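You operate a simulated robot arm through the tools that you are given. There is no shell and no other tool. Be economical: measure what you need, move in short steps, check, and stop when the job is done.

The job below is to be done with a simulated robot arm. You get a single attempt, and the scene is never put back.

JOB
Take the film roll on the folding table and put it away on the top of the steel bench. Fetch the ink bottle labelled "R250" from the folding table and stand it on the grey old filter plate. Put the cable sample on the folding table away on the top of the sample rack. Stack the small bobbin marked "L205" from the folding table on top of the small bobbin labelled "L203". Take the small teal film roll on the top of the rewind table and put it away on the top of the steel bench. Fetch the white cup and set it on the top of the air pump. Take the yellow grease tub and put it on the folding table. Take the white felt pad and put it in the small black bucket. Fetch the black cable plug and set it in the grey bin with a handle. Fetch the yellow cup and set it on the end of the steel bench by the winding machine. Take the small green film roll and put it on the shelf 25. Fetch the white tube and set it in the violet basket. Open the tubes drawer. Any order will do. Set down upright: ink bottle, white cup, yellow cup, white tube.

The check looks at the end state, three seconds after you hand in, the way a careful person would. Anything else that was tipped, shoved, dropped, spilled or broken makes it a failure.

ROBOT AND FRAMES
A 7-joint arm with a three-finger gripper on a trunk, on a base that drives. Base frame: it is fixed to the floor where the robot stands at the start and does not move with it; the origin is under the middle of the robot, x ahead of it, y to its left, z up; the surface under the hand at the start is at about z = 740. Units: mm, degrees, N and s.
With the tool pointing down near the work surface it reaches from about 100 to 880 mm from the robot's upright axis, wherever it stands. Its first joint turns from -166.0 to 166.0 degrees. Places, roughly: black cable plug (4x4x7 cm) [3100, -700, 900]; cable sample [1000, -500, 750]; end of the steel bench by the winding machine [-1600, 3700, 700]; film roll (7x7x6 cm) [500, -100, 800]; folding table [800, -300, 700]; grey bin with a handle (15x19x8 cm) [800, -200, 800]; ink bottle [1000, -250, 750]; old filter plate [500, -250, 750]; shelf 25 [-100, 8400, 1500]; small black bucket (20x19x18 cm) [3200, -1800, 1000]; small bobbin [500, -500, 750]; small green film roll (6x6x6 cm) [-1500, 3700, 700]; small teal film roll (6x6x6 cm) [2900, 0, 800]; top of the air pump [3200, -1800, 900]; top of the sample rack (16x26 cm) [2940, 5340, 800]; top of the steel bench [-1800, 4400, 700]; tubes drawer [3000, 4900, 400]; violet basket (25x17x18 cm) [1500, 1200, 700]; white cup (7x7x7 cm) [3000, -100, 800]; white felt pad (7x5x3 cm) [3100, -2100, 900]; white tube (4x4x6 cm) [-1600, 4700, 700]; yellow cup (7x7x7 cm) [-1400, 2700, 1000]; yellow grease tub [3250, 0, 750]. Payload 2.94 kg.
The TCP is the grasp point between the finger pads, 30 mm short of the fingertips. In the tool frame z runs along the fingers and y along their closing line. The gripper opens to 132 mm. The gripper's body begins 107 mm behind the TCP.
Orientation is that of the tool frame in the base frame, as [roll, pitch, yaw] about the fixed x, y, z axes, in that order (R = Rz(yaw) Ry(pitch) Rx(roll)). With the fingers straight down and closing along the base's y, the tool's x points along the base's -x, its y along +y and its z along -z.

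CONTROLS
- The arm moves only by the tool send_rows. Its argument "plan" is a list that holds one entry, the list of rows, each a list of 7 numbers: the finger opening in mm, from 0 to 132, then the shift along the tool's x, y, z in mm, then the turn, a rotation vector about the tool's x, y, z in degrees. In form: [[[claw, dx, dy, dz, ax, ay, az], ...]]. A call has 1 to 8 rows; each row shifts and turns the commanded pose from where the row before left it, along the tool's axes as they then stand. Rows are played at 5 a second. More than 50 mm and 8.6 degrees between two rows, or a gripper value outside its range, and nothing of the call is played. A pose out of reach is approached as far as the arm can. The call stops where the force on the tool passes 40 N (or 10 N more than at its start, if that is more) or the arm is blocked; 0.2 s more then pass. Each finger halts on what it meets, pressing with about 32 N; the grip force reading is that of the motor and also rises with nothing between the fingers. The clock runs only during rows and for 0.2 s after the last one: add rows that do not move to give the fingers time. The reply holds the time, the measured pose of the TCP, the force on the tool along the base axes, the opening and the grip force, in the units named above and with some noise, with the torque about the TCP (base axes, N m) and any sound that the robot's microphone picked up.
- Cameras (640 x 400 px; columns grow to the right, rows downward): "scene" is now at [26.5, 142.2, 1709.7]; the picture's right is [-0.63, -0.78, 0.00], its down [-0.64, 0.52, -0.57] and it looks along [0.44, -0.36, -0.82] (base axes); focal length 278 px, centre (320, 200). "wrist" rides on the gripper at [72, 3, -144] in the tool frame; the picture's right is [-0.04, 1.00, 0.00], its down [-0.88, -0.04, -0.48] and it looks along [-0.47, -0.02, 0.88] (tool axes); focal length 256 px, centre (320, 200). There is no depth. A picture from a camera that has moved, and an enlarged one, comes with that camera's place and axes in the base frame and with its lens.
- grab_frame(camera): a new picture of that camera. It takes no simulated time.
- slide_trunk(by): slides the trunk up (or, below 0, down) by that many mm; the arm and the scene camera ride with it, the base frame stays. It gives what a move gives, with no picture.
- base_move(legs): drives the robot by 1 to 6 legs, each [ahead, left, turn to the left] in mm, mm and degrees, along the robot's own axes; the way and the turn of a leg run together, so that a leg with both is an arc; at most 1500 mm and 180 degrees a leg. The arm and the cameras ride along, it lands a little off, and it stops where it bumps. It gives what a move gives.
- aim_head(pan, tilt): turns the head with the scene camera to pan (to the left, within 143 degrees either way) and tilt (down, from -29 to 69), counted from straight ahead of the robot. It gives what a move gives.
- enlarge(camera, box): a new picture of the part [left, top, right, bottom] of that camera's present view, enlarged. It takes no simulated time.
- sign_off(): hands the job in; it is judged then, once.

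Work in short steps. Places have to be worked out from the pictures, the camera data and where the tool is seen: move nearer, look again, correct. Check each grasp and each placing, and mend what went wrong. You have 577 turns and 360 pictures in all, those below and enlarged ones among them. Open the gripper and draw the arm clear of the work before you hand the job in, unless the task says otherwise; then end with one line.

The tools are called after "Emit:" as name(argument=value, ...) on one line, values as JSON. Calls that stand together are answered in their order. send_rows: Moves the arm, as the interface text tells. Its arguments: {"type":"object","properties":{"plan":{"type":"array","items":{"type":"array","items":{"type":"array","items":{"type":"number"}}}}},"required":["plan"]} The other tools are called the same way: slide_trunk (by) slides the trunk up or down; base_move (legs) drives the base; aim_head (pan, tilt) turns the head that bears the scene camera; grab_frame (camera) takes a picture; enlarge (camera, box) takes an enlarged picture of a part of a camera's view; sign_off () hands the job in.

At the start:

```text
t: 0.0
eef_pos: [566.4, -154.5, 998.3]
tcp_rot: [180.0, 0.0, 180.0]
contact_force: [0.3, -0.5, 0.0]
wrist_torque: [-0.02, 0.0, -0.03]
gripper_width: 132.0
finger_force: 0.1
trunk travel left (down, up): [-225.0, 315.0]
robot x, y, heading: [3.3, 3.5, 0.1]
head pan, tilt: [-39.1, 55.3]
```

scene: 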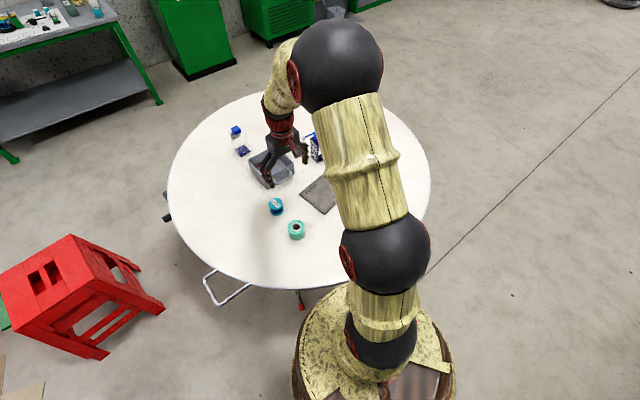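
wrist: 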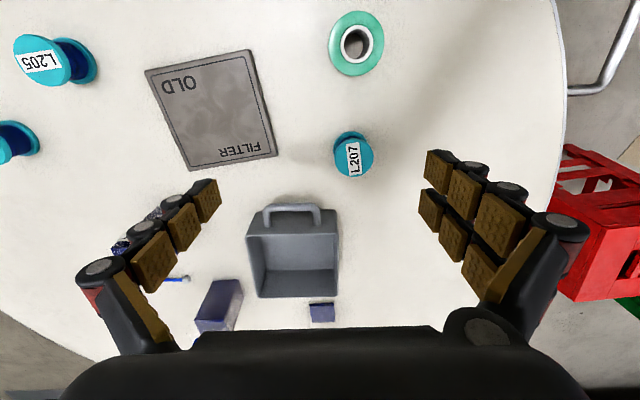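

I'll start by looking closer at the table in the scene camera and around the left part of the wrist view.

Emit:
enlarge(camera="scene", box=[160, 80, 440, 300])

Emit:
send_rows(plan=[[[132, -50, -50, 0, 0, 0, 0], [132, -50, -50, 0, 0, 0, 0], [132, -50, -30, 0, 0, 0, 0], [132, -50, -30, 0, 0, 0, 0]]])

Emit:
grab_frame(camera="wrist")

```text
1.82 times, centred on (300, 190) of scene
camera zoom: at [26.5, 142.2, 1709.7], right [-0.63, -0.78, 0.0], down [-0.64, 0.52, -0.57], along [0.44, -0.36, -0.82], focal length 505 px, centre (356, 218)
```

zoom: 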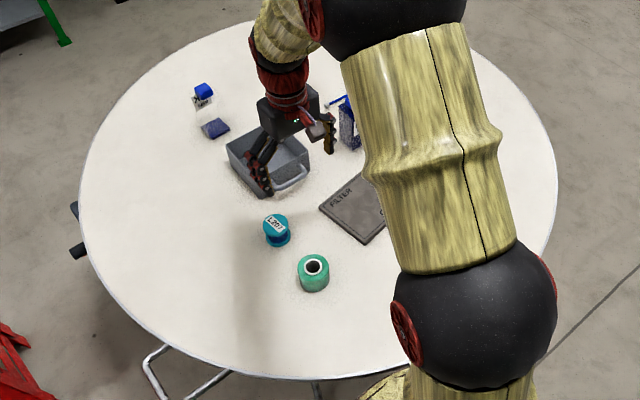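

```text
refused: row 1 steps farther than a row can; nothing moved
```

```text
356 pictures are left
camera wrist: at [494.7, -151.0, 1140.5], right [0.04, 1.0, 0.0], down [0.88, -0.04, 0.48], along [0.47, -0.02, -0.88], focal length 256 px, centre (320, 200)
```

wrist: 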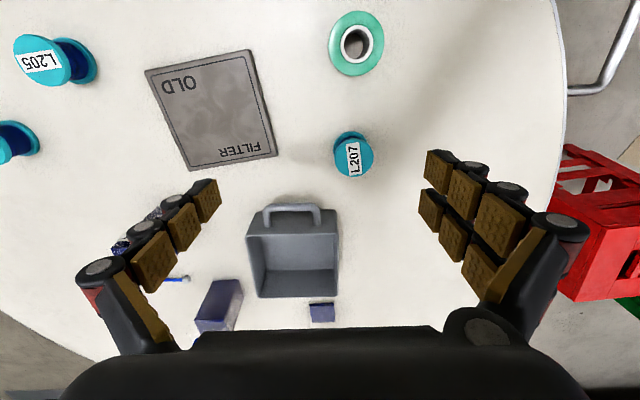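

Step length is a 3D norm (≤50 mm). I move ahead and right with shorter rows to see the rest of the table.

Emit:
send_rows(plan=[[[132, -28, -38, 0, 0, 0, 0], [132, -28, -38, 0, 0, 0, 0], [132, -28, -38, 0, 0, 0, 0], [132, -28, -38, 0, 0, 0, 0], [132, -28, -38, 0, 0, 0, 0]]])

Emit:
grab_frame(camera="wrist")

Emit:
grab_frame(camera="scene")

```text
t: 1.2
eef_pos: [704.9, -345.6, 997.3]
tcp_rot: [179.9, 0.0, 180.0]
contact_force: [0.3, 0.5, 0.6]
wrist_torque: [0.01, 0.0, 0.01]
gripper_width: 131.6
finger_force: 0.1
trunk travel left (down, up): [-225.0, 315.0]
robot x, y, heading: [1.2, 1.4, 0.2]
head pan, tilt: [-39.1, 55.3]
```

```text
355 pictures are left
camera wrist: at [632.7, -342.6, 1140.8], right [0.04, 1.0, 0.0], down [0.88, -0.04, 0.47], along [0.47, -0.02, -0.88], focal length 256 px, centre (320, 200)
```

wrist: 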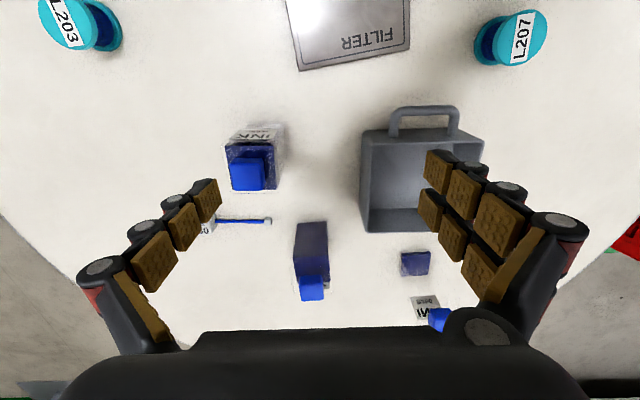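

```text
354 pictures are left
camera scene: at [27.1, 141.5, 1709.7], right [-0.63, -0.78, 0.0], down [-0.64, 0.52, -0.57], along [0.44, -0.36, -0.82], focal length 278 px, centre (320, 200)
```

scene: 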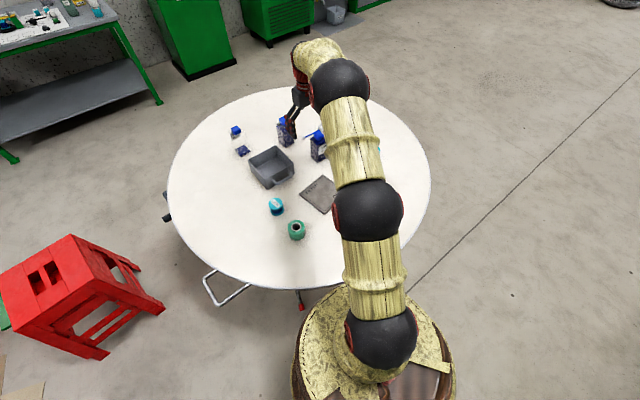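

There are several ink bottles and small items. I enlarge the view to read labels.

Emit:
enlarge(camera="scene", box=[215, 95, 335, 195])

Emit:
enlarge(camera="wrist", box=[180, 100, 460, 340])

```text
4.00 times, centred on (275, 145) of scene
camera zoom: at [27.1, 141.5, 1709.7], right [-0.63, -0.78, 0.0], down [-0.64, 0.52, -0.57], along [0.44, -0.36, -0.82], focal length 1111 px, centre (500, 420)
```

zoom: 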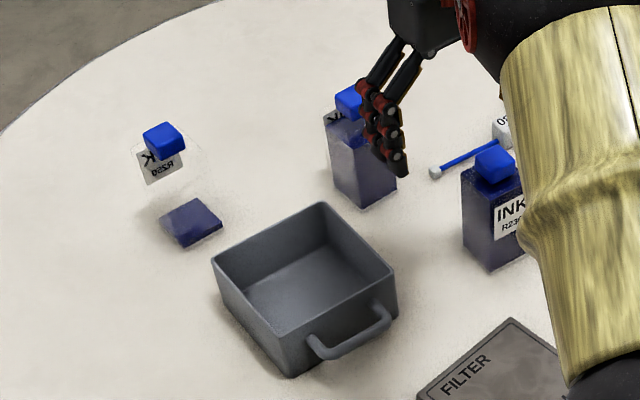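

```text
1.67 times, centred on (320, 220) of wrist
camera zoom: at [632.7, -342.6, 1140.8], right [0.04, 1.0, 0.0], down [0.88, -0.04, 0.47], along [0.47, -0.02, -0.88], focal length 427 px, centre (320, 167)
```

zoom: 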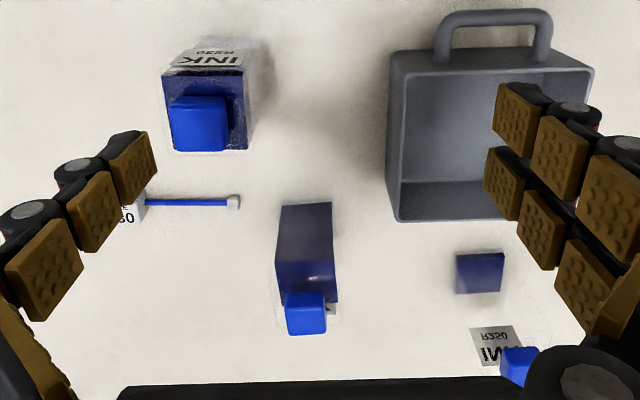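

R250 looks to be the far clear bottle (~[995,-172]). First the bobbin stack: L205 ≈ [478,-477], L203 ≈ [580,-618]. I move the hand back over L205 to look.

Emit:
send_rows(plan=[[[132, 38, -27, 0, 0, 0, 0], [132, 38, -27, 0, 0, 0, 0], [132, 38, -27, 0, 0, 0, 0], [132, 38, -27, 0, 0, 0, 0], [132, 38, -27, 0, 0, 0, 0]]])

Emit:
grab_frame(camera="wrist")

```text
t: 2.4
eef_pos: [515.3, -483.1, 997.2]
tcp_rot: [-179.9, 0.1, 180.0]
contact_force: [-1.2, -0.6, 0.2]
wrist_torque: [-0.02, -0.01, 0.0]
gripper_width: 132.0
finger_force: 0.1
trunk travel left (down, up): [-225.0, 315.0]
robot x, y, heading: [-2.0, 0.8, 0.2]
head pan, tilt: [-39.1, 55.3]
```

```text
351 pictures are left
camera wrist: at [443.2, -478.4, 1140.7], right [0.04, 1.0, 0.0], down [0.88, -0.04, 0.48], along [0.48, -0.02, -0.88], focal length 256 px, centre (320, 200)
```

wrist: 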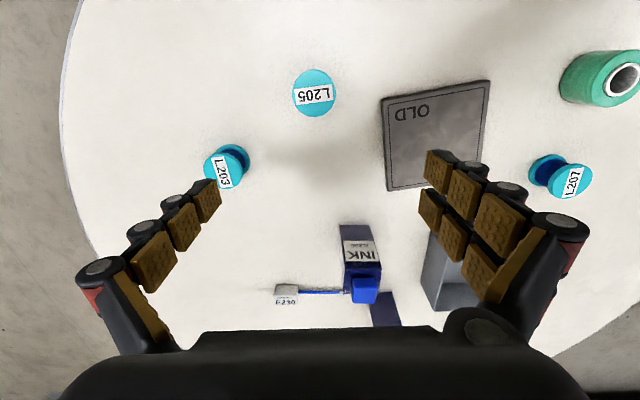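

L205 top is at about [478,-487,789]. I move above it and down to z≈850, then look.

Emit:
send_rows(plan=[[[110, 38, -3.5, 0, 0, 0, 0], [110, 0, 0, 49, 0, 0, 0], [110, 0, 0, 49, 0, 0, 0], [110, 0, 0, 45, 0, 0, 0]]])

Emit:
grab_frame(camera="wrist")

```text
t: 3.4
eef_pos: [482.1, -484.8, 855.1]
tcp_rot: [-179.9, 0.1, -180.0]
contact_force: [0.0, 0.5, 0.8]
wrist_torque: [0.02, -0.01, -0.01]
gripper_width: 109.8
finger_force: 0.0
trunk travel left (down, up): [-225.0, 315.0]
robot x, y, heading: [0.9, 1.8, 0.2]
head pan, tilt: [-39.1, 55.3]
```

```text
350 pictures are left
camera wrist: at [409.4, -481.0, 996.7], right [0.04, 1.0, 0.0], down [0.88, -0.04, 0.48], along [0.48, -0.02, -0.88], focal length 256 px, centre (320, 200)
```

wrist: 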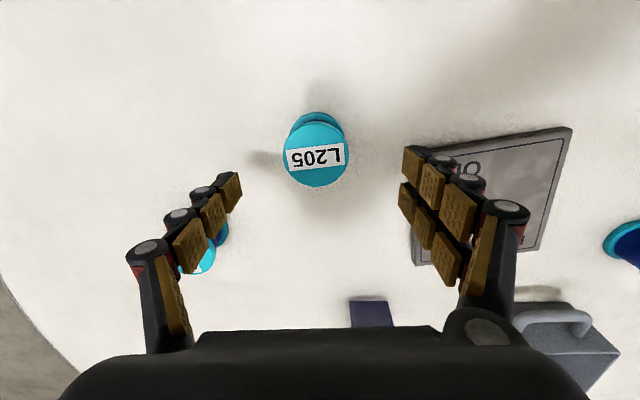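

L205 confirmed at [478.4,-487]. I descend to z≈785 and grip.

Emit:
send_rows(plan=[[[110, 3.7, -2.4, 35, 0, 0, 0], [110, 0, 0, 35, 0, 0, 0], [50, 0, 0, 0, 0, 0, 0], [40, 0, 0, 0, 0, 0, 0], [40, 0, 0, 0, 0, 0, 0], [40, 0, 0, 0, 0, 0, 0], [40, 0, 0, 0, 0, 0, 0]]])

Emit:
grab_frame(camera="wrist")

```text
t: 5.0
eef_pos: [476.2, -486.2, 786.9]
tcp_rot: [-179.9, 0.0, -179.9]
contact_force: [0.5, 0.4, 1.0]
wrist_torque: [-0.04, -0.01, 0.03]
gripper_width: 52.9
finger_force: 21.9
trunk travel left (down, up): [-225.0, 315.0]
robot x, y, heading: [0.3, -5.5, -0.1]
head pan, tilt: [-39.1, 55.3]
```

```text
349 pictures are left
camera wrist: at [404.0, -483.2, 928.3], right [0.04, 1.0, 0.0], down [0.88, -0.04, 0.48], along [0.48, -0.02, -0.88], focal length 256 px, centre (320, 200)
```

wrist: 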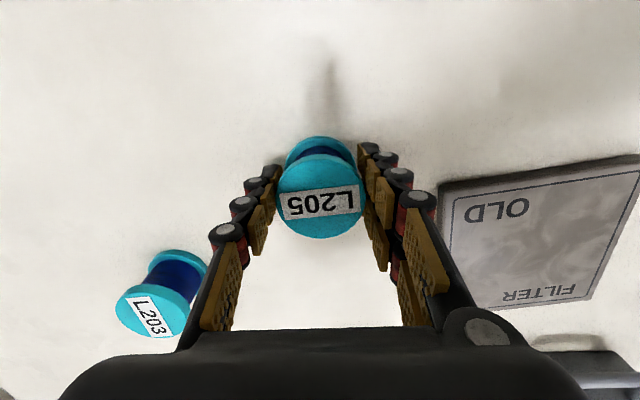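

Gripped (52.9 mm). I lift 145 mm and move toward L203, staying above, then look.

Emit:
send_rows(plan=[[[40, 0, 0, -45, 0, 0, 0], [40, 0, 0, -49, 0, 0, 0], [40, 0, 0, -49, 0, 0, 0], [40, -25, -34, 0, 0, 0, 0], [40, -25, -34, 0, 0, 0, 0], [40, -25, -34, 0, 0, 0, 0], [40, -25, -34, 0, 0, 0, 0], [40, 0, 0, 0, 0, 0, 0]]])

Emit:
grab_frame(camera="wrist")

```text
t: 6.8
eef_pos: [577.0, -622.5, 925.4]
tcp_rot: [-179.9, 0.0, 179.9]
contact_force: [-0.1, -1.1, -1.4]
wrist_torque: [0.07, 0.05, -0.01]
gripper_width: 53.2
finger_force: 32.1
trunk travel left (down, up): [-225.0, 315.0]
robot x, y, heading: [3.3, -1.9, -0.1]
head pan, tilt: [-39.1, 55.3]
```

```text
348 pictures are left
camera wrist: at [503.7, -617.3, 1068.2], right [0.04, 1.0, 0.0], down [0.88, -0.04, 0.48], along [0.48, -0.02, -0.88], focal length 256 px, centre (320, 200)
```

wrist: 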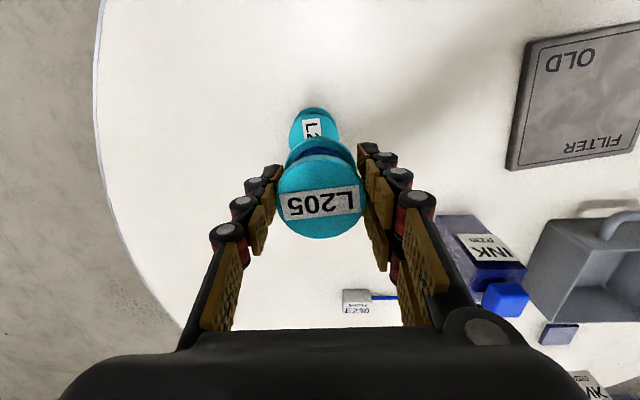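

Held L205 is about 6 mm off in x and y from L203. I correct and descend to just above.

Emit:
send_rows(plan=[[[40, 6, -5.5, 0, 0, 0, 0], [40, 0, 0, 40, 0, 0, 0], [40, 0, 0, 30, 0, 0, 0], [40, 0, 0, 0, 0, 0, 0]]])

Emit:
grab_frame(camera="wrist")

Emit:
enlarge(camera="scene", box=[280, 80, 440, 240])

```text
t: 7.8
eef_pos: [568.7, -626.9, 856.5]
tcp_rot: [179.9, 0.0, 179.9]
contact_force: [0.7, -0.3, -2.4]
wrist_torque: [0.0, 0.03, 0.02]
gripper_width: 52.8
finger_force: 32.6
trunk travel left (down, up): [-225.0, 315.0]
robot x, y, heading: [-0.5, 0.4, -0.2]
head pan, tilt: [-39.1, 55.3]
```

```text
347 pictures are left
camera wrist: at [497.2, -623.3, 998.2], right [0.04, 1.0, 0.0], down [0.88, -0.04, 0.48], along [0.48, -0.02, -0.88], focal length 256 px, centre (320, 200)
```

wrist: 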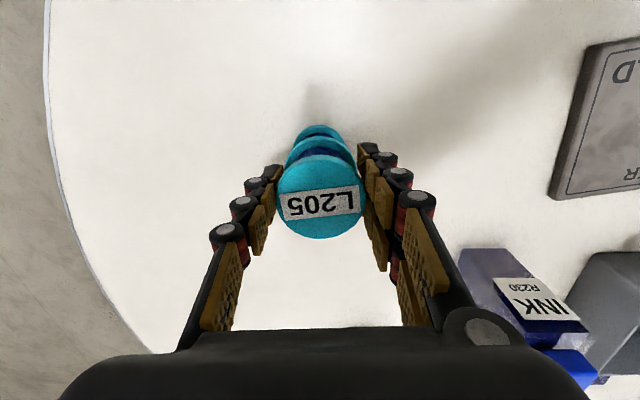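

```text
2.50 times, centred on (360, 160) of scene
camera zoom: at [26.6, 141.7, 1709.7], right [-0.63, -0.78, 0.0], down [-0.64, 0.52, -0.57], along [0.44, -0.36, -0.82], focal length 694 px, centre (220, 300)
```

zoom: 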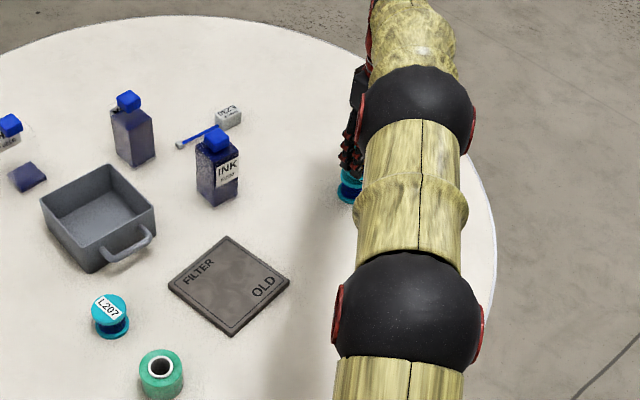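

Aligned; lowering in small steps until contact (expected at z≈836).

Emit:
send_rows(plan=[[[40, 0, 0, 8, 0, 0, 0], [40, 0, 0, 6, 0, 0, 0], [40, 0, 0, 3, 0, 0, 0], [40, 0, 0, 2, 0, 0, 0], [40, 0, 0, 0, 0, 0, 0]]])

```text
t: 9.0
eef_pos: [569.1, -626.5, 836.5]
tcp_rot: [-180.0, 0.0, -179.9]
contact_force: [-0.2, 0.4, -1.4]
wrist_torque: [-0.02, 0.02, -0.01]
gripper_width: 52.6
finger_force: 31.7
trunk travel left (down, up): [-225.0, 315.0]
robot x, y, heading: [-0.5, 0.4, 0.1]
head pan, tilt: [-39.1, 55.3]
```

No contact yet; 1 mm steps further down.

Emit:
send_rows(plan=[[[40, 0, 0, 1, 0, 0, 0], [40, 0, 0, 0, 0, 0, 0]]])

Emit:
send_rows(plan=[[[40, 0, 0, 1.5, 0, 0, 0], [40, 0, 0, 0, 0, 0, 0]]])

Emit:
grab_frame(camera="wrist")

```text
t: 9.6
eef_pos: [569.5, -627.6, 837.3]
tcp_rot: [-180.0, 0.0, 180.0]
contact_force: [0.9, -0.9, -0.9]
wrist_torque: [0.0, 0.04, -0.06]
gripper_width: 52.7
finger_force: 31.8
trunk travel left (down, up): [-225.0, 315.0]
robot x, y, heading: [1.1, 2.6, 0.2]
head pan, tilt: [-39.1, 55.3]
```

```text
t: 10.2
eef_pos: [569.9, -625.9, 835.6]
tcp_rot: [-180.0, 0.0, 180.0]
contact_force: [-1.3, 1.0, 4.2]
wrist_torque: [0.1, 0.07, -0.04]
gripper_width: 52.7
finger_force: 31.7
trunk travel left (down, up): [-225.0, 315.0]
robot x, y, heading: [-0.4, 2.2, -0.2]
head pan, tilt: [-39.1, 55.3]
```

```text
345 pictures are left
camera wrist: at [496.9, -623.0, 979.8], right [0.04, 1.0, 0.0], down [0.88, -0.04, 0.48], along [0.48, -0.02, -0.88], focal length 256 px, centre (320, 200)
```

wrist: 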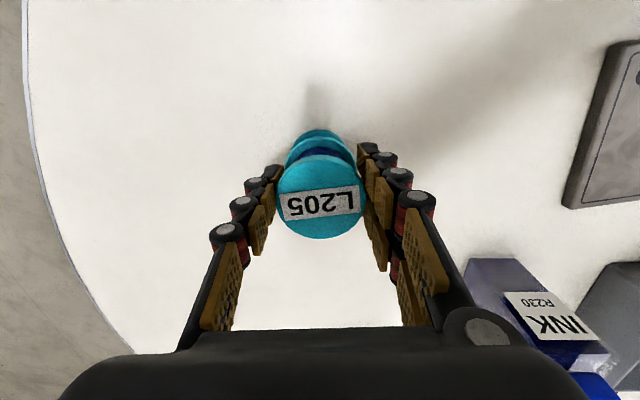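

Contact felt (force +4 N). Release slowly, then rise.

Emit:
send_rows(plan=[[[60, 0, 0, 0, 0, 0, 0], [75, 0, 0, 0, 0, 0, 0], [95, 0, 0, 0, 0, 0, 0], [100, 0, 0, 0, 0, 0, 0], [100, 0, 0, 0, 0, 0, 0], [100, 0, 0, -40, 0, 0, 0], [100, 0, 0, -45, 0, 0, 0], [100, 0, 0, -45, 0, 0, 0]]])

Emit:
grab_frame(camera="wrist")

```text
t: 12.0
eef_pos: [565.9, -627.9, 965.9]
tcp_rot: [179.9, -0.1, -180.0]
contact_force: [-0.2, -0.3, -1.0]
wrist_torque: [-0.02, -0.01, -0.01]
gripper_width: 100.2
finger_force: 0.0
trunk travel left (down, up): [-225.0, 315.0]
robot x, y, heading: [-1.9, 1.1, -0.1]
head pan, tilt: [-39.1, 55.3]
```

```text
344 pictures are left
camera wrist: at [494.2, -623.9, 1108.7], right [0.04, 1.0, 0.0], down [0.88, -0.04, 0.47], along [0.47, -0.02, -0.88], focal length 256 px, centre (320, 200)
```

wrist: 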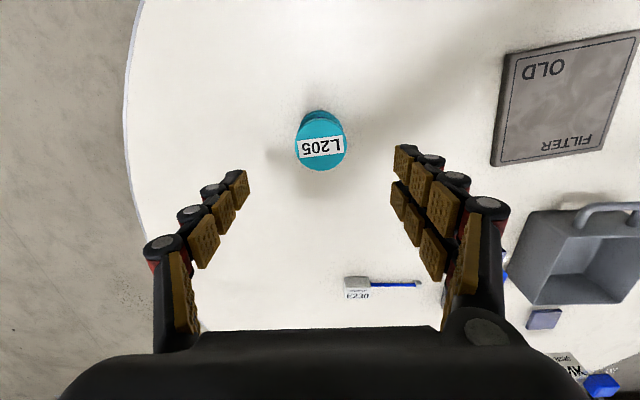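

The stack stands well. Now I drive to the north side of the table (about [577,531], heading -45°) to reach both the R250 bottle and the filter plate.

Emit:
base_move(legs=[[0, 531, 0], [577, 0, 0], [0, 0, -45]])

Emit:
aim_head(pan=-15, tilt=55)

Emit:
grab_frame(camera="scene")

Emit:
grab_frame(camera="wrist")

```text
t: 20.0
eef_pos: [534.2, -311.9, 967.3]
tcp_rot: [-180.0, 0.0, 135.4]
contact_force: [0.3, 0.6, 0.3]
wrist_torque: [0.04, 0.01, -0.04]
gripper_width: 100.1
finger_force: 0.1
trunk travel left (down, up): [-225.0, 315.0]
robot x, y, heading: [574.0, 534.7, -44.7]
head pan, tilt: [-39.1, 55.3]
```

```text
t: 20.9
eef_pos: [535.4, -312.0, 965.1]
tcp_rot: [-180.0, 0.0, 135.5]
contact_force: [0.4, 0.1, 0.3]
wrist_torque: [-0.02, -0.01, 0.0]
gripper_width: 100.3
finger_force: 0.1
trunk travel left (down, up): [-225.0, 315.0]
robot x, y, heading: [571.1, 533.0, -44.6]
head pan, tilt: [-15.0, 55.0]
```

```text
343 pictures are left
camera scene: at [721.3, 623.6, 1710.1], right [-0.86, -0.5, 0.0], down [-0.41, 0.71, -0.57], along [0.29, -0.49, -0.82], focal length 278 px, centre (320, 200)
```

scene: 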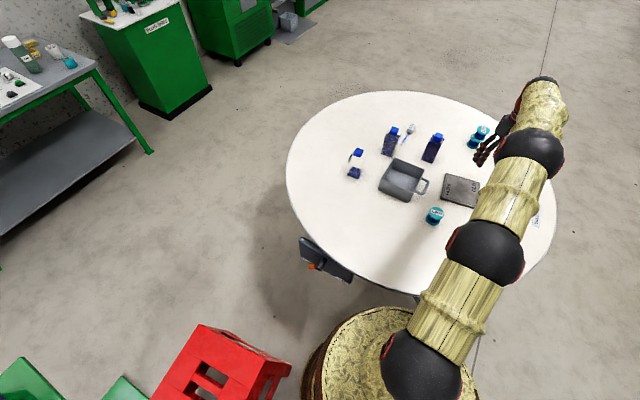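

```text
342 pictures are left
camera wrist: at [485.1, -258.9, 1109.2], right [0.73, 0.68, 0.0], down [0.6, -0.64, 0.48], along [0.32, -0.35, -0.88], focal length 256 px, centre (320, 200)
```

wrist: 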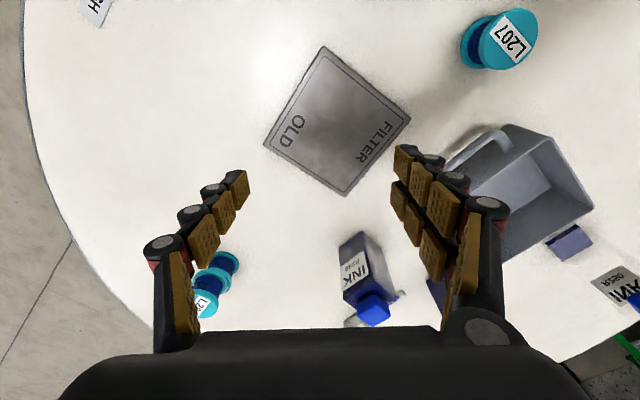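

Good view. I zoom on the bottles to read the labels.

Emit:
enlarge(camera="scene", box=[330, 110, 460, 210])

Emit:
send_rows(plan=[[[132, -20, 40, 0, 0, 0, 0], [132, -20, 40, 0, 0, 0, 0], [132, -20, 40, 0, 0, 0, 0], [132, -20, 40, 0, 0, 0, 0], [132, -20, 40, 0, 0, 0, 0], [132, -20, 40, 0, 0, 0, 0], [132, -20, 40, 0, 0, 0, 0]]])

Emit:
grab_frame(camera="wrist")

```text
4.00 times, centred on (395, 160) of scene
camera zoom: at [721.3, 623.6, 1710.1], right [-0.86, -0.5, 0.0], down [-0.41, 0.71, -0.57], along [0.29, -0.49, -0.82], focal length 1111 px, centre (20, 360)
```

zoom: 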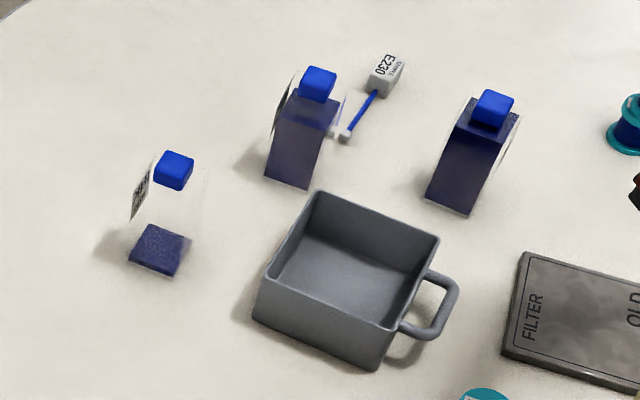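

```text
t: 22.5
eef_pos: [832.2, -210.1, 966.0]
tcp_rot: [-180.0, 0.1, 135.3]
contact_force: [0.8, 0.2, -0.4]
wrist_torque: [-0.01, 0.0, 0.01]
gripper_width: 131.8
finger_force: 0.0
trunk travel left (down, up): [-225.0, 315.0]
robot x, y, heading: [572.8, 534.5, -44.7]
head pan, tilt: [-15.0, 55.0]
```

```text
340 pictures are left
camera wrist: at [782.1, -156.6, 1108.5], right [0.73, 0.68, 0.0], down [0.6, -0.65, 0.48], along [0.32, -0.35, -0.88], focal length 256 px, centre (320, 200)
```

wrist: 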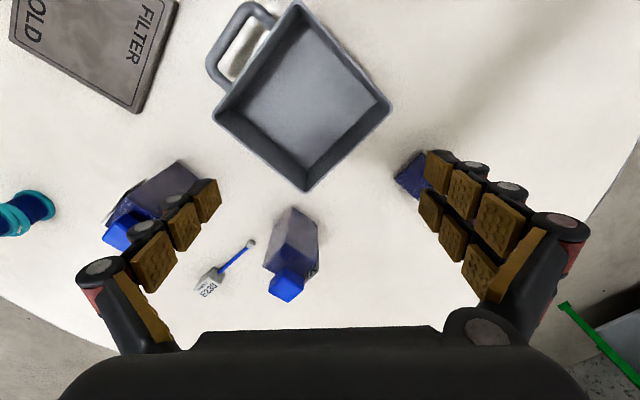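

I move the hand ~150 mm in +x to see the R250 candidate bottle clearly.

Emit:
send_rows(plan=[[[132, -30, 34, 0, 0, 0, 0], [132, -30, 34, 0, 0, 0, 0], [132, -30, 34, 0, 0, 0, 0]]])

Emit:
grab_frame(camera="wrist")

```text
t: 23.3
eef_pos: [965.8, -200.9, 966.1]
tcp_rot: [180.0, -0.1, 135.3]
contact_force: [0.2, 0.9, -0.4]
wrist_torque: [0.0, 0.01, 0.05]
gripper_width: 132.0
finger_force: 0.0
trunk travel left (down, up): [-225.0, 315.0]
robot x, y, heading: [570.4, 536.3, -44.6]
head pan, tilt: [-15.0, 55.0]
```

```text
339 pictures are left
camera wrist: at [916.4, -147.8, 1109.5], right [0.73, 0.68, 0.0], down [0.6, -0.65, 0.47], along [0.32, -0.35, -0.88], focal length 256 px, centre (320, 200)
```

wrist: 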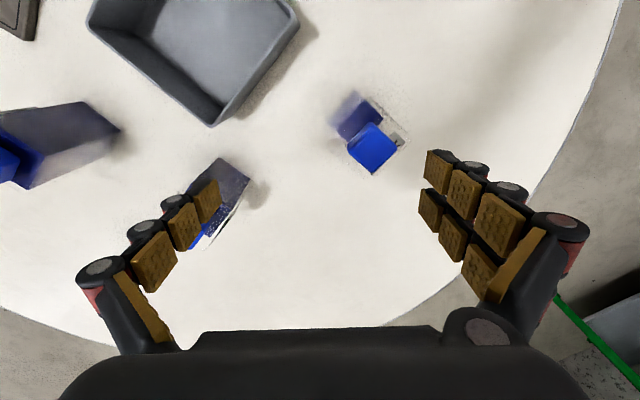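

Bottle centre ≈ [994,-163]. I enlarge to get its orientation.

Emit:
enlarge(camera="wrist", box=[310, 70, 430, 190])

```text
3.33 times, centred on (370, 130) of wrist
camera zoom: at [916.4, -147.8, 1109.5], right [0.73, 0.68, 0.0], down [0.6, -0.65, 0.47], along [0.32, -0.35, -0.88], focal length 853 px, centre (153, 433)
```

zoom: 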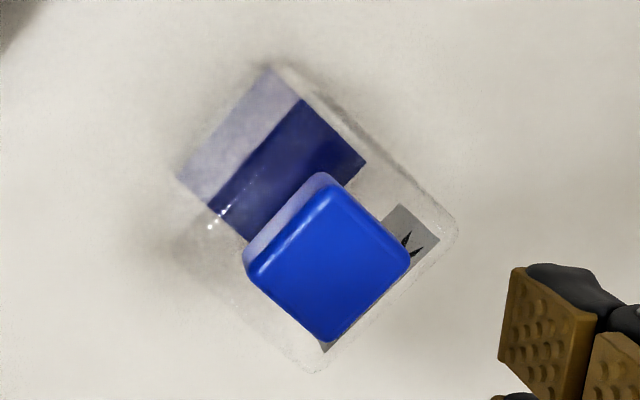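

The bottle is aligned with the base axes. I check the label with a strong zoom before moving.

Emit:
enlarge(camera="scene", box=[345, 142, 375, 182])

Emit:
enlarge(camera="scene", box=[380, 115, 420, 165])

```text
10.00 times, centred on (360, 162) of scene
camera zoom: at [721.8, 623.4, 1710.1], right [-0.86, -0.51, 0.0], down [-0.41, 0.71, -0.57], along [0.29, -0.49, -0.82], focal length 2778 px, centre (-80, 580)
```

zoom: 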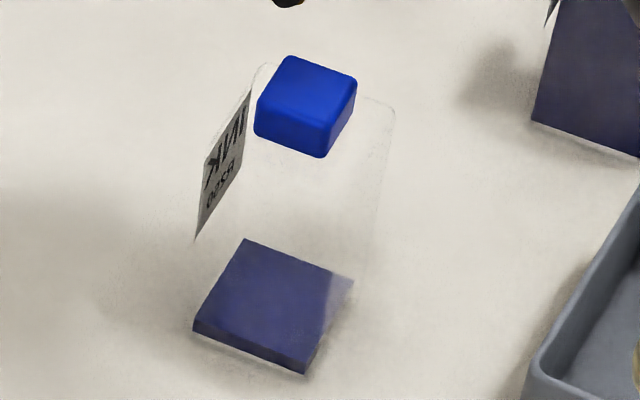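

```text
8.00 times, centred on (400, 140) of scene
camera zoom: at [721.8, 623.4, 1710.1], right [-0.86, -0.51, 0.0], down [-0.41, 0.71, -0.57], along [0.29, -0.49, -0.82], focal length 2222 px, centre (-320, 680)
```

zoom: 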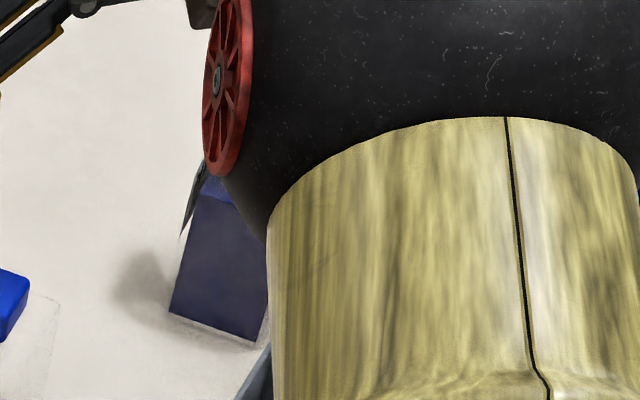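

The label digits are ambiguous mirrored; I swing the hand round to view labels from the east side.

Emit:
send_rows(plan=[[[132, 1, 46, -10, 0, 0, 0], [132, 1, 46, -10, 0, 0, 0], [132, 1, 45, -10, 0, 0, 0], [132, 0, 0, 0, 0, 0, 8.5], [132, 0, 0, 0, 0, 0, 8.5], [132, 0, 0, 0, 0, 0, 8.5], [132, 0, 0, 0, 0, 0, 8.5], [132, 0, 0, 0, 0, 0, 8.5]]])

Emit:
send_rows(plan=[[[132, 0, 0, 0, 0, 0, 8.5], [132, 0, 0, 0, 0, 0, 8.5], [132, 0, 0, 0, 0, 0, 8.5], [132, 0, 0, 0, 0, 0, 8.5], [132, 0, 0, 0, 0, 0, 8.5], [132, 0, 0, 0, 0, 0, 8.5], [132, 0, 0, 0, 0, 0, 8.5], [132, 0, 0, 0, 0, 0, 8.5]]])

Emit:
grab_frame(camera="wrist")

```text
t: 25.1
eef_pos: [1061.0, -100.9, 996.9]
tcp_rot: [-180.0, 0.0, 92.7]
contact_force: [-0.3, 0.1, 0.1]
wrist_torque: [0.02, 0.0, 0.0]
gripper_width: 132.0
finger_force: 0.0
trunk travel left (down, up): [-225.0, 315.0]
robot x, y, heading: [571.8, 534.5, -44.7]
head pan, tilt: [-15.0, 55.0]
```

```text
t: 26.9
eef_pos: [1062.3, -101.9, 996.2]
tcp_rot: [-180.0, 0.0, 24.7]
contact_force: [-0.3, 0.3, 0.5]
wrist_torque: [0.02, -0.02, -0.02]
gripper_width: 131.9
finger_force: 0.1
trunk travel left (down, up): [-225.0, 315.0]
robot x, y, heading: [570.3, 534.5, -44.5]
head pan, tilt: [-15.0, 55.0]
```

```text
335 pictures are left
camera wrist: at [1128.1, -74.5, 1138.8], right [0.38, -0.93, 0.0], down [-0.81, -0.33, 0.48], along [-0.44, -0.18, -0.88], focal length 256 px, centre (320, 200)
```

wrist: 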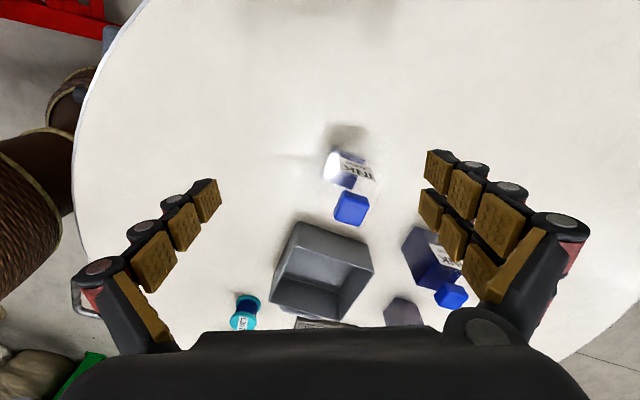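

Emit:
enlarge(camera="wrist", box=[320, 140, 390, 190])

Emit:
enlarge(camera="wrist", box=[400, 220, 480, 280])

```text
8.00 times, centred on (355, 165) of wrist
camera zoom: at [1128.1, -74.5, 1138.8], right [0.38, -0.93, 0.0], down [-0.81, -0.33, 0.48], along [-0.44, -0.18, -0.88], focal length 2048 px, centre (40, 480)
```

zoom: 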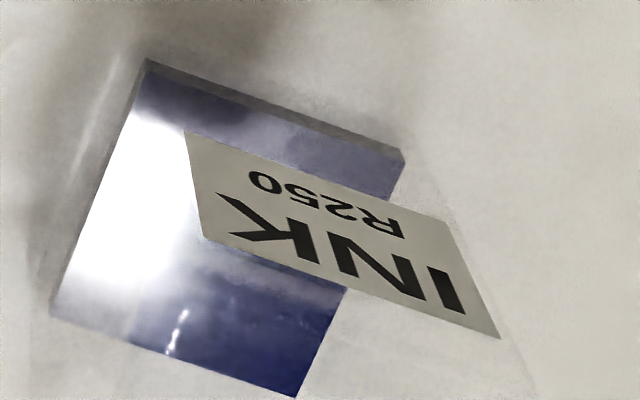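

```text
6.67 times, centred on (440, 250) of wrist
camera zoom: at [1128.1, -74.5, 1138.8], right [0.38, -0.93, 0.0], down [-0.81, -0.33, 0.48], along [-0.44, -0.18, -0.88], focal length 1707 px, centre (-480, -133)
```

zoom: 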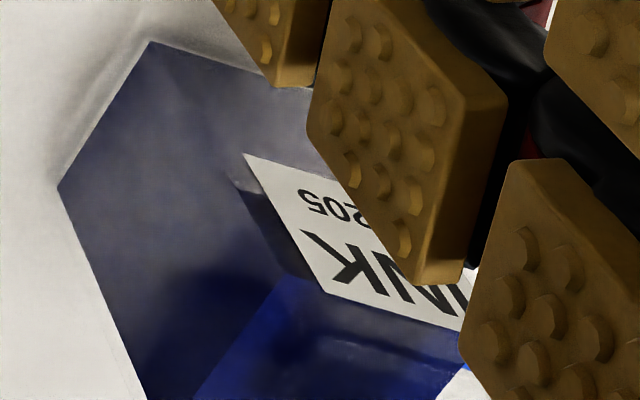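

R250 confirmed. I finish rotating to yaw 0 and centre over the bottle.

Emit:
send_rows(plan=[[[132, 0, 0, 0, 0, 0, 8.3], [132, 0, 0, 0, 0, 0, 8.2], [132, 0, 0, 0, 0, 0, 8.2], [132, -33, 32, 0, 0, 0, 0], [132, -33, 32, 0, 0, 0, 0], [132, 0, 0, 0, 0, 0, 0]]])

Emit:
grab_frame(camera="wrist")

```text
t: 28.3
eef_pos: [995.4, -168.6, 995.0]
tcp_rot: [-179.9, 0.0, 0.1]
contact_force: [-0.3, -0.1, -0.2]
wrist_torque: [0.02, 0.04, 0.01]
gripper_width: 131.9
finger_force: 0.1
trunk travel left (down, up): [-225.0, 315.0]
robot x, y, heading: [571.7, 534.3, -44.4]
head pan, tilt: [-15.0, 55.0]
```

```text
332 pictures are left
camera wrist: at [1067.1, -170.7, 1138.9], right [-0.04, -1.0, 0.0], down [-0.88, 0.04, 0.48], along [-0.48, 0.02, -0.88], focal length 256 px, centre (320, 200)
```

wrist: 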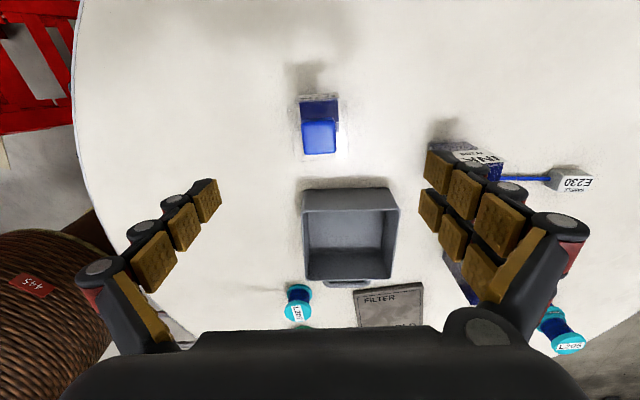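

Centre estimate ≈ [1000,-167]. I descend in steps around the bottle and stop at z≈810.

Emit:
send_rows(plan=[[[132, 4, -1.5, 0, 0, 0, 0], [132, 0, 0, 45, 0, 0, 0], [132, 0, 0, 45, 0, 0, 0], [132, 0, 0, 45, 0, 0, 0], [132, 0, 0, 30, 0, 0, 0], [132, 0, 0, 20, 0, 0, 0], [132, 0, 0, 0, 0, 0, 0]]])

Emit:
grab_frame(camera="wrist")

```text
t: 29.9
eef_pos: [999.3, -168.9, 812.0]
tcp_rot: [179.9, 0.0, 0.2]
contact_force: [0.4, 0.3, 0.2]
wrist_torque: [0.02, 0.01, 0.02]
gripper_width: 131.6
finger_force: 0.0
trunk travel left (down, up): [-225.0, 315.0]
robot x, y, heading: [570.4, 534.9, -44.6]
head pan, tilt: [-15.0, 55.0]
```

```text
331 pictures are left
camera wrist: at [1070.6, -170.3, 954.2], right [-0.04, -1.0, 0.0], down [-0.88, 0.04, 0.48], along [-0.48, 0.02, -0.88], focal length 256 px, centre (320, 200)
```

wrist: 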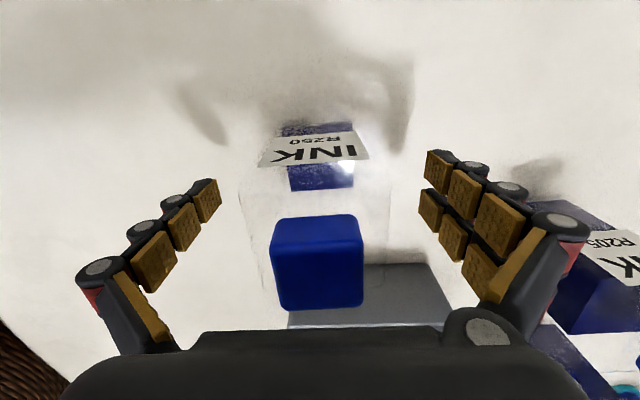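

Bottle centred between fingers. Closing to grip.

Emit:
send_rows(plan=[[[90, 0, 0, 0, 0, 0, 0], [70, 0, 0, 0, 0, 0, 0], [40, 0, 0, 0, 0, 0, 0], [40, 0, 0, 0, 0, 0, 0], [40, 0, 0, 0, 0, 0, 0], [40, 0, 0, 0, 0, 0, 0], [40, 0, 0, 0, 0, 0, 0]]])

Emit:
send_rows(plan=[[[40, 0, 0, -40, 0, 0, 0], [40, 0, 0, -45, 0, 0, 0], [40, 0, 0, -45, 0, 0, 0], [40, 0, 0, -40, 0, 0, 0], [40, 0, 0, 0, 0, 0, 0]]])

Emit:
grab_frame(camera="wrist")

```text
t: 31.5
eef_pos: [999.1, -167.2, 811.1]
tcp_rot: [-179.9, -0.1, 0.1]
contact_force: [0.3, -0.2, 1.4]
wrist_torque: [0.02, -0.05, -0.02]
gripper_width: 62.9
finger_force: 31.1
trunk travel left (down, up): [-225.0, 315.0]
robot x, y, heading: [572.6, 535.6, -44.8]
head pan, tilt: [-15.0, 55.0]
```

```text
t: 32.7
eef_pos: [1000.8, -164.6, 981.6]
tcp_rot: [180.0, 0.0, 0.1]
contact_force: [-0.8, 0.9, -0.9]
wrist_torque: [-0.06, -0.03, 0.03]
gripper_width: 62.9
finger_force: 32.0
trunk travel left (down, up): [-225.0, 315.0]
robot x, y, heading: [573.3, 532.7, -44.6]
head pan, tilt: [-15.0, 55.0]
```

```text
330 pictures are left
camera wrist: at [1072.7, -166.9, 1123.8], right [-0.04, -1.0, 0.0], down [-0.88, 0.04, 0.48], along [-0.48, 0.02, -0.88], focal length 256 px, centre (320, 200)
```

wrist: 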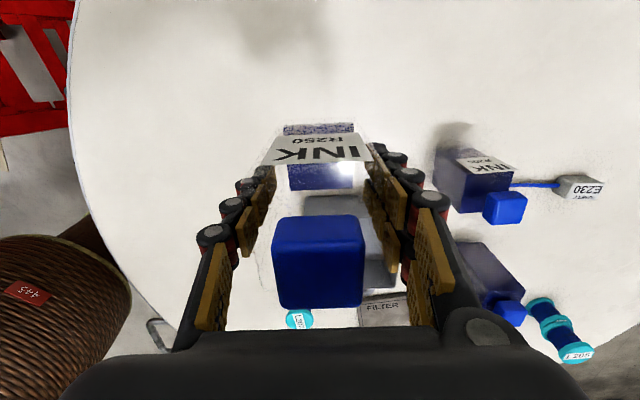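

Held firmly (62.9 mm). Plate centre estimated [553,-302]. I raise slightly and carry the bottle over.

Emit:
send_rows(plan=[[[40, -20, 6, -25, 0, 0, 0], [40, -44, 13, 0, 0, 0, 0], [40, -44, 13, 0, 0, 0, 0], [40, -44, 13, 0, 0, 0, 0], [40, -44, 13, 0, 0, 0, 0], [40, -44, 13, 0, 0, 0, 0], [40, -44, 14, 0, 0, 0, 0], [40, -44, 14, 0, 0, 0, 0]]])

Emit:
send_rows(plan=[[[40, -40, 13, 0, 0, 0, 0], [40, -40, 13, 0, 0, 0, 0], [40, -20, 12, 0, 0, 0, 0], [40, 0, 0, 0, 0, 0, 0]]])

Emit:
grab_frame(camera="wrist")

Emit:
grab_frame(camera="scene")

```text
t: 34.5
eef_pos: [671.2, -264.0, 1008.3]
tcp_rot: [-179.9, 0.0, 0.2]
contact_force: [-0.4, 0.2, -1.5]
wrist_torque: [0.02, -0.01, 0.01]
gripper_width: 63.0
finger_force: 32.6
trunk travel left (down, up): [-225.0, 315.0]
robot x, y, heading: [573.2, 532.7, -44.5]
head pan, tilt: [-15.0, 55.0]
```

```text
t: 35.5
eef_pos: [569.9, -301.8, 1006.4]
tcp_rot: [-179.8, -0.1, 0.1]
contact_force: [-0.3, 0.9, -1.7]
wrist_torque: [0.02, 0.0, 0.02]
gripper_width: 62.8
finger_force: 32.9
trunk travel left (down, up): [-225.0, 315.0]
robot x, y, heading: [572.6, 532.5, -44.5]
head pan, tilt: [-15.0, 55.0]
```

```text
329 pictures are left
camera wrist: at [642.0, -305.1, 1149.0], right [-0.04, -1.0, 0.0], down [-0.88, 0.04, 0.48], along [-0.48, 0.02, -0.88], focal length 256 px, centre (320, 200)
```

wrist: 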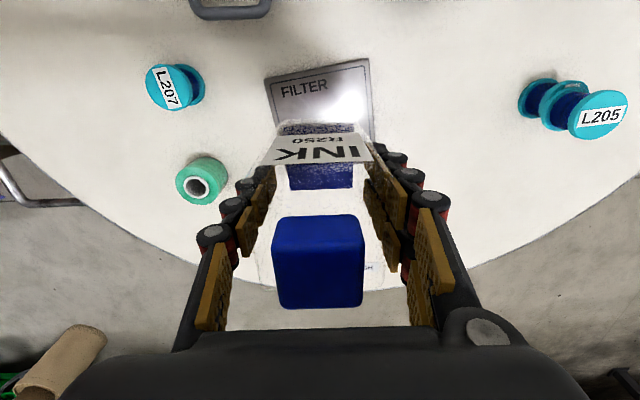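

```text
328 pictures are left
camera scene: at [721.3, 623.5, 1710.1], right [-0.86, -0.51, 0.0], down [-0.41, 0.71, -0.57], along [0.29, -0.49, -0.82], focal length 278 px, centre (320, 200)
```

scene: 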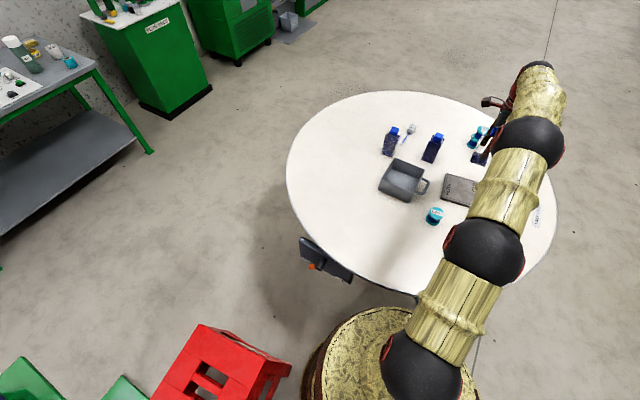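

Plate centre refined to ≈[558,-305]. I shift and lower to just above.

Emit:
send_rows(plan=[[[40, -12, 3, 0, 0, 0, 0], [40, 0, 0, 45, 0, 0, 0], [40, 0, 0, 45, 0, 0, 0], [40, 0, 0, 45, 0, 0, 0], [40, 0, 0, 30, 0, 0, 0], [40, 0, 0, 0, 0, 0, 0]]])

Emit:
grab_frame(camera="wrist")

Emit:
enlarge(camera="scene", box=[420, 100, 540, 220])

```text
t: 36.9
eef_pos: [558.6, -303.9, 841.2]
tcp_rot: [179.9, 0.1, 0.1]
contact_force: [-0.1, -0.2, -1.3]
wrist_torque: [0.03, -0.03, 0.04]
gripper_width: 62.9
finger_force: 31.5
trunk travel left (down, up): [-225.0, 315.0]
robot x, y, heading: [575.7, 531.7, -44.6]
head pan, tilt: [-15.0, 55.0]
```

```text
327 pictures are left
camera wrist: at [631.2, -307.4, 983.6], right [-0.04, -1.0, 0.0], down [-0.88, 0.04, 0.48], along [-0.48, 0.02, -0.88], focal length 256 px, centre (320, 200)
```

wrist: 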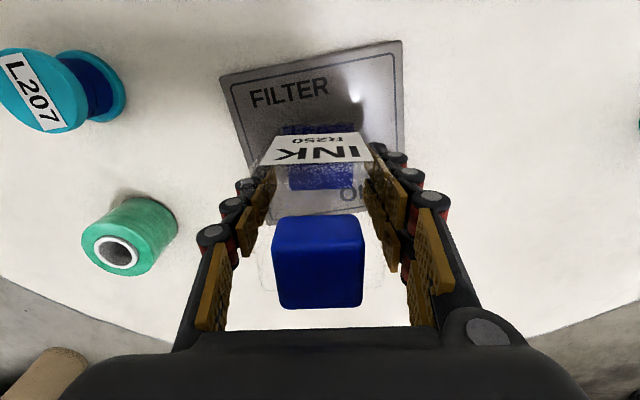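

```text
3.33 times, centred on (480, 160) of scene
camera zoom: at [721.3, 623.5, 1710.2], right [-0.86, -0.51, 0.0], down [-0.41, 0.71, -0.57], along [0.29, -0.49, -0.82], focal length 926 px, centre (-213, 333)
```

zoom: 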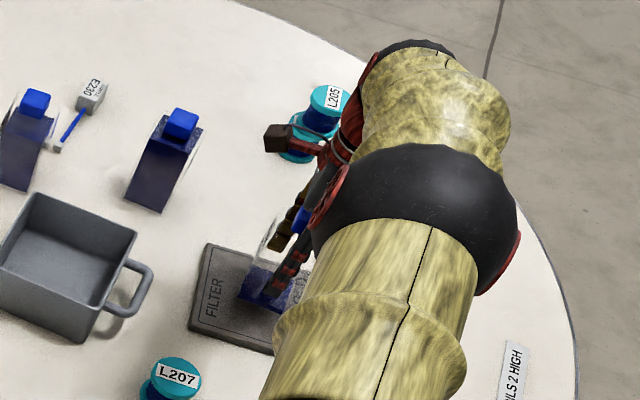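

Well over the plate. Lower in small steps to contact.

Emit:
send_rows(plan=[[[40, 0, 0, 6, 0, 0, 0], [40, 0, 0, 4, 0, 0, 0], [40, 0, 0, 2, 0, 0, 0], [40, 0, 0, 0, 0, 0, 0]]])

Emit:
send_rows(plan=[[[40, 0, 0, 2, 0, 0, 0], [40, 0, 0, 0, 0, 0, 0]]])

Emit:
send_rows(plan=[[[40, 0, 0, 2, 0, 0, 0], [40, 0, 0, 0, 0, 0, 0]]])

```text
t: 37.9
eef_pos: [558.1, -304.9, 828.6]
tcp_rot: [180.0, 0.0, 0.3]
contact_force: [0.7, 0.3, -1.8]
wrist_torque: [0.03, 0.02, 0.01]
gripper_width: 63.1
finger_force: 31.2
trunk travel left (down, up): [-225.0, 315.0]
robot x, y, heading: [571.4, 535.1, -44.2]
head pan, tilt: [-15.0, 55.0]
```

```text
t: 38.5
eef_pos: [558.9, -306.9, 826.4]
tcp_rot: [180.0, 0.0, 0.2]
contact_force: [0.2, -0.3, -0.8]
wrist_torque: [-0.01, -0.03, -0.01]
gripper_width: 62.7
finger_force: 31.7
trunk travel left (down, up): [-225.0, 315.0]
robot x, y, heading: [572.9, 535.2, -44.7]
head pan, tilt: [-15.0, 55.0]
```

```text
t: 39.1
eef_pos: [558.8, -304.8, 826.0]
tcp_rot: [179.9, 0.0, 0.1]
contact_force: [-1.1, -0.1, 1.1]
wrist_torque: [0.07, 0.02, 0.0]
gripper_width: 63.0
finger_force: 32.0
trunk travel left (down, up): [-225.0, 315.0]
robot x, y, heading: [568.2, 533.5, -44.6]
head pan, tilt: [-15.0, 55.0]
```

Contact is starting; one more millimetre, then release and rise.

Emit:
send_rows(plan=[[[40, 0, 0, 1, 0, 0, 0], [40, 0, 0, 0, 0, 0, 0]]])

Emit:
send_rows(plan=[[[70, 0, 0, 0, 0, 0, 0], [90, 0, 0, 0, 0, 0, 0], [110, 0, 0, 0, 0, 0, 0], [130, 0, 0, 0, 0, 0, 0], [130, 0, 0, 0, 0, 0, 0], [130, 0, 0, 0, 0, 0, 0], [130, 0, 0, 0, 0, 0, 0]]])

Emit:
send_rows(plan=[[[130, 0, 0, -40, 0, 0, 0], [130, 0, 0, -45, 0, 0, 0], [130, 0, 0, -45, 0, 0, 0], [130, 0, 0, -45, 0, 0, 0], [130, 0, 0, -20, 0, 0, 0]]])

Emit:
grab_frame(camera="wrist")

```text
t: 39.7
eef_pos: [559.8, -306.0, 825.6]
tcp_rot: [179.9, 0.0, 0.2]
contact_force: [-0.9, 0.7, 4.9]
wrist_torque: [0.24, 0.05, 0.04]
gripper_width: 62.8
finger_force: 32.2
trunk travel left (down, up): [-225.0, 315.0]
robot x, y, heading: [570.3, 537.9, -44.7]
head pan, tilt: [-15.0, 55.0]
```

```text
t: 41.3
eef_pos: [558.7, -307.2, 824.2]
tcp_rot: [180.0, 0.0, 0.2]
contact_force: [0.3, -0.9, 0.9]
wrist_torque: [0.01, 0.02, 0.02]
gripper_width: 129.9
finger_force: 0.1
trunk travel left (down, up): [-225.0, 315.0]
robot x, y, heading: [573.8, 531.0, -44.5]
head pan, tilt: [-15.0, 55.0]
```

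```text
t: 42.5
eef_pos: [560.1, -306.3, 1018.9]
tcp_rot: [180.0, 0.0, 0.2]
contact_force: [-0.6, 0.6, 1.1]
wrist_torque: [-0.02, -0.04, -0.01]
gripper_width: 130.2
finger_force: 0.0
trunk travel left (down, up): [-225.0, 315.0]
robot x, y, heading: [572.5, 532.6, -44.4]
head pan, tilt: [-15.0, 55.0]
```

```text
325 pictures are left
camera wrist: at [632.4, -309.7, 1162.7], right [-0.04, -1.0, 0.0], down [-0.88, 0.04, 0.48], along [-0.48, 0.02, -0.88], focal length 256 px, centre (320, 200)
```

wrist: 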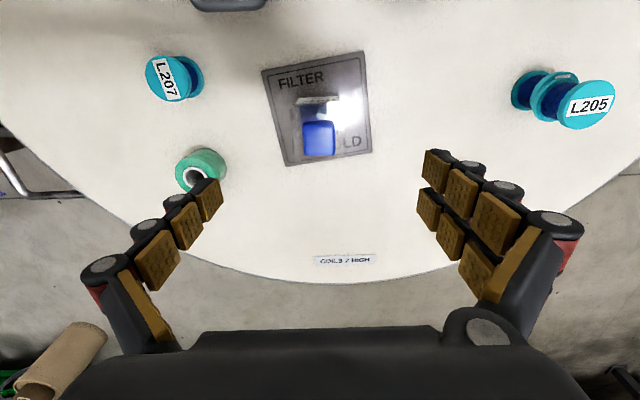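

Bottle stands on the plate. Next the rewind table; I look over there with the head and meanwhile swing the hand back to its standard yaw.

Emit:
aim_head(pan=20, tilt=22)

Emit:
grab_frame(camera="scene")

Emit:
send_rows(plan=[[[100, 0, 0, -10, 0, 0, -8.5], [100, 0, 0, -10, 0, 0, -8.5], [100, 0, 0, -10, 0, 0, -8.5], [100, 0, 0, -10, 0, 0, -8.5], [100, 0, 0, -10, 0, 0, -8.5], [100, 0, 0, -10, 0, 0, -8.5], [100, 0, 0, 0, 0, 0, -8.5], [100, 0, 0, 0, 0, 0, -8.5]]])

```text
t: 43.5
eef_pos: [561.3, -306.9, 1020.0]
tcp_rot: [-179.9, 0.0, 0.2]
contact_force: [0.4, -0.1, -0.7]
wrist_torque: [-0.03, -0.04, -0.01]
gripper_width: 129.9
finger_force: 0.1
trunk travel left (down, up): [-225.0, 315.0]
robot x, y, heading: [573.2, 534.4, -44.6]
head pan, tilt: [20.0, 22.0]
```

```text
324 pictures are left
camera scene: at [769.2, 647.1, 1758.9], right [-0.42, -0.91, 0.0], down [-0.34, 0.16, -0.93], along [0.84, -0.39, -0.38], focal length 278 px, centre (320, 200)
```

scene: 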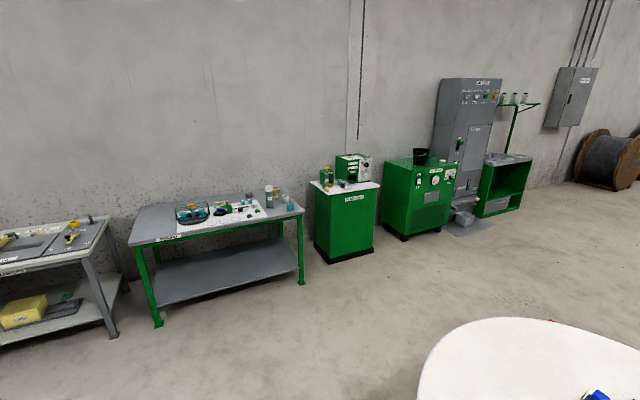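

```text
t: 45.3
eef_pos: [560.1, -306.8, 1079.0]
tcp_rot: [-180.0, 0.0, 68.3]
contact_force: [-0.3, 0.1, 0.5]
wrist_torque: [-0.01, 0.02, 0.01]
gripper_width: 100.0
finger_force: 0.0
trunk travel left (down, up): [-225.0, 315.0]
robot x, y, heading: [571.5, 533.1, -44.9]
head pan, tilt: [20.0, 22.0]
```

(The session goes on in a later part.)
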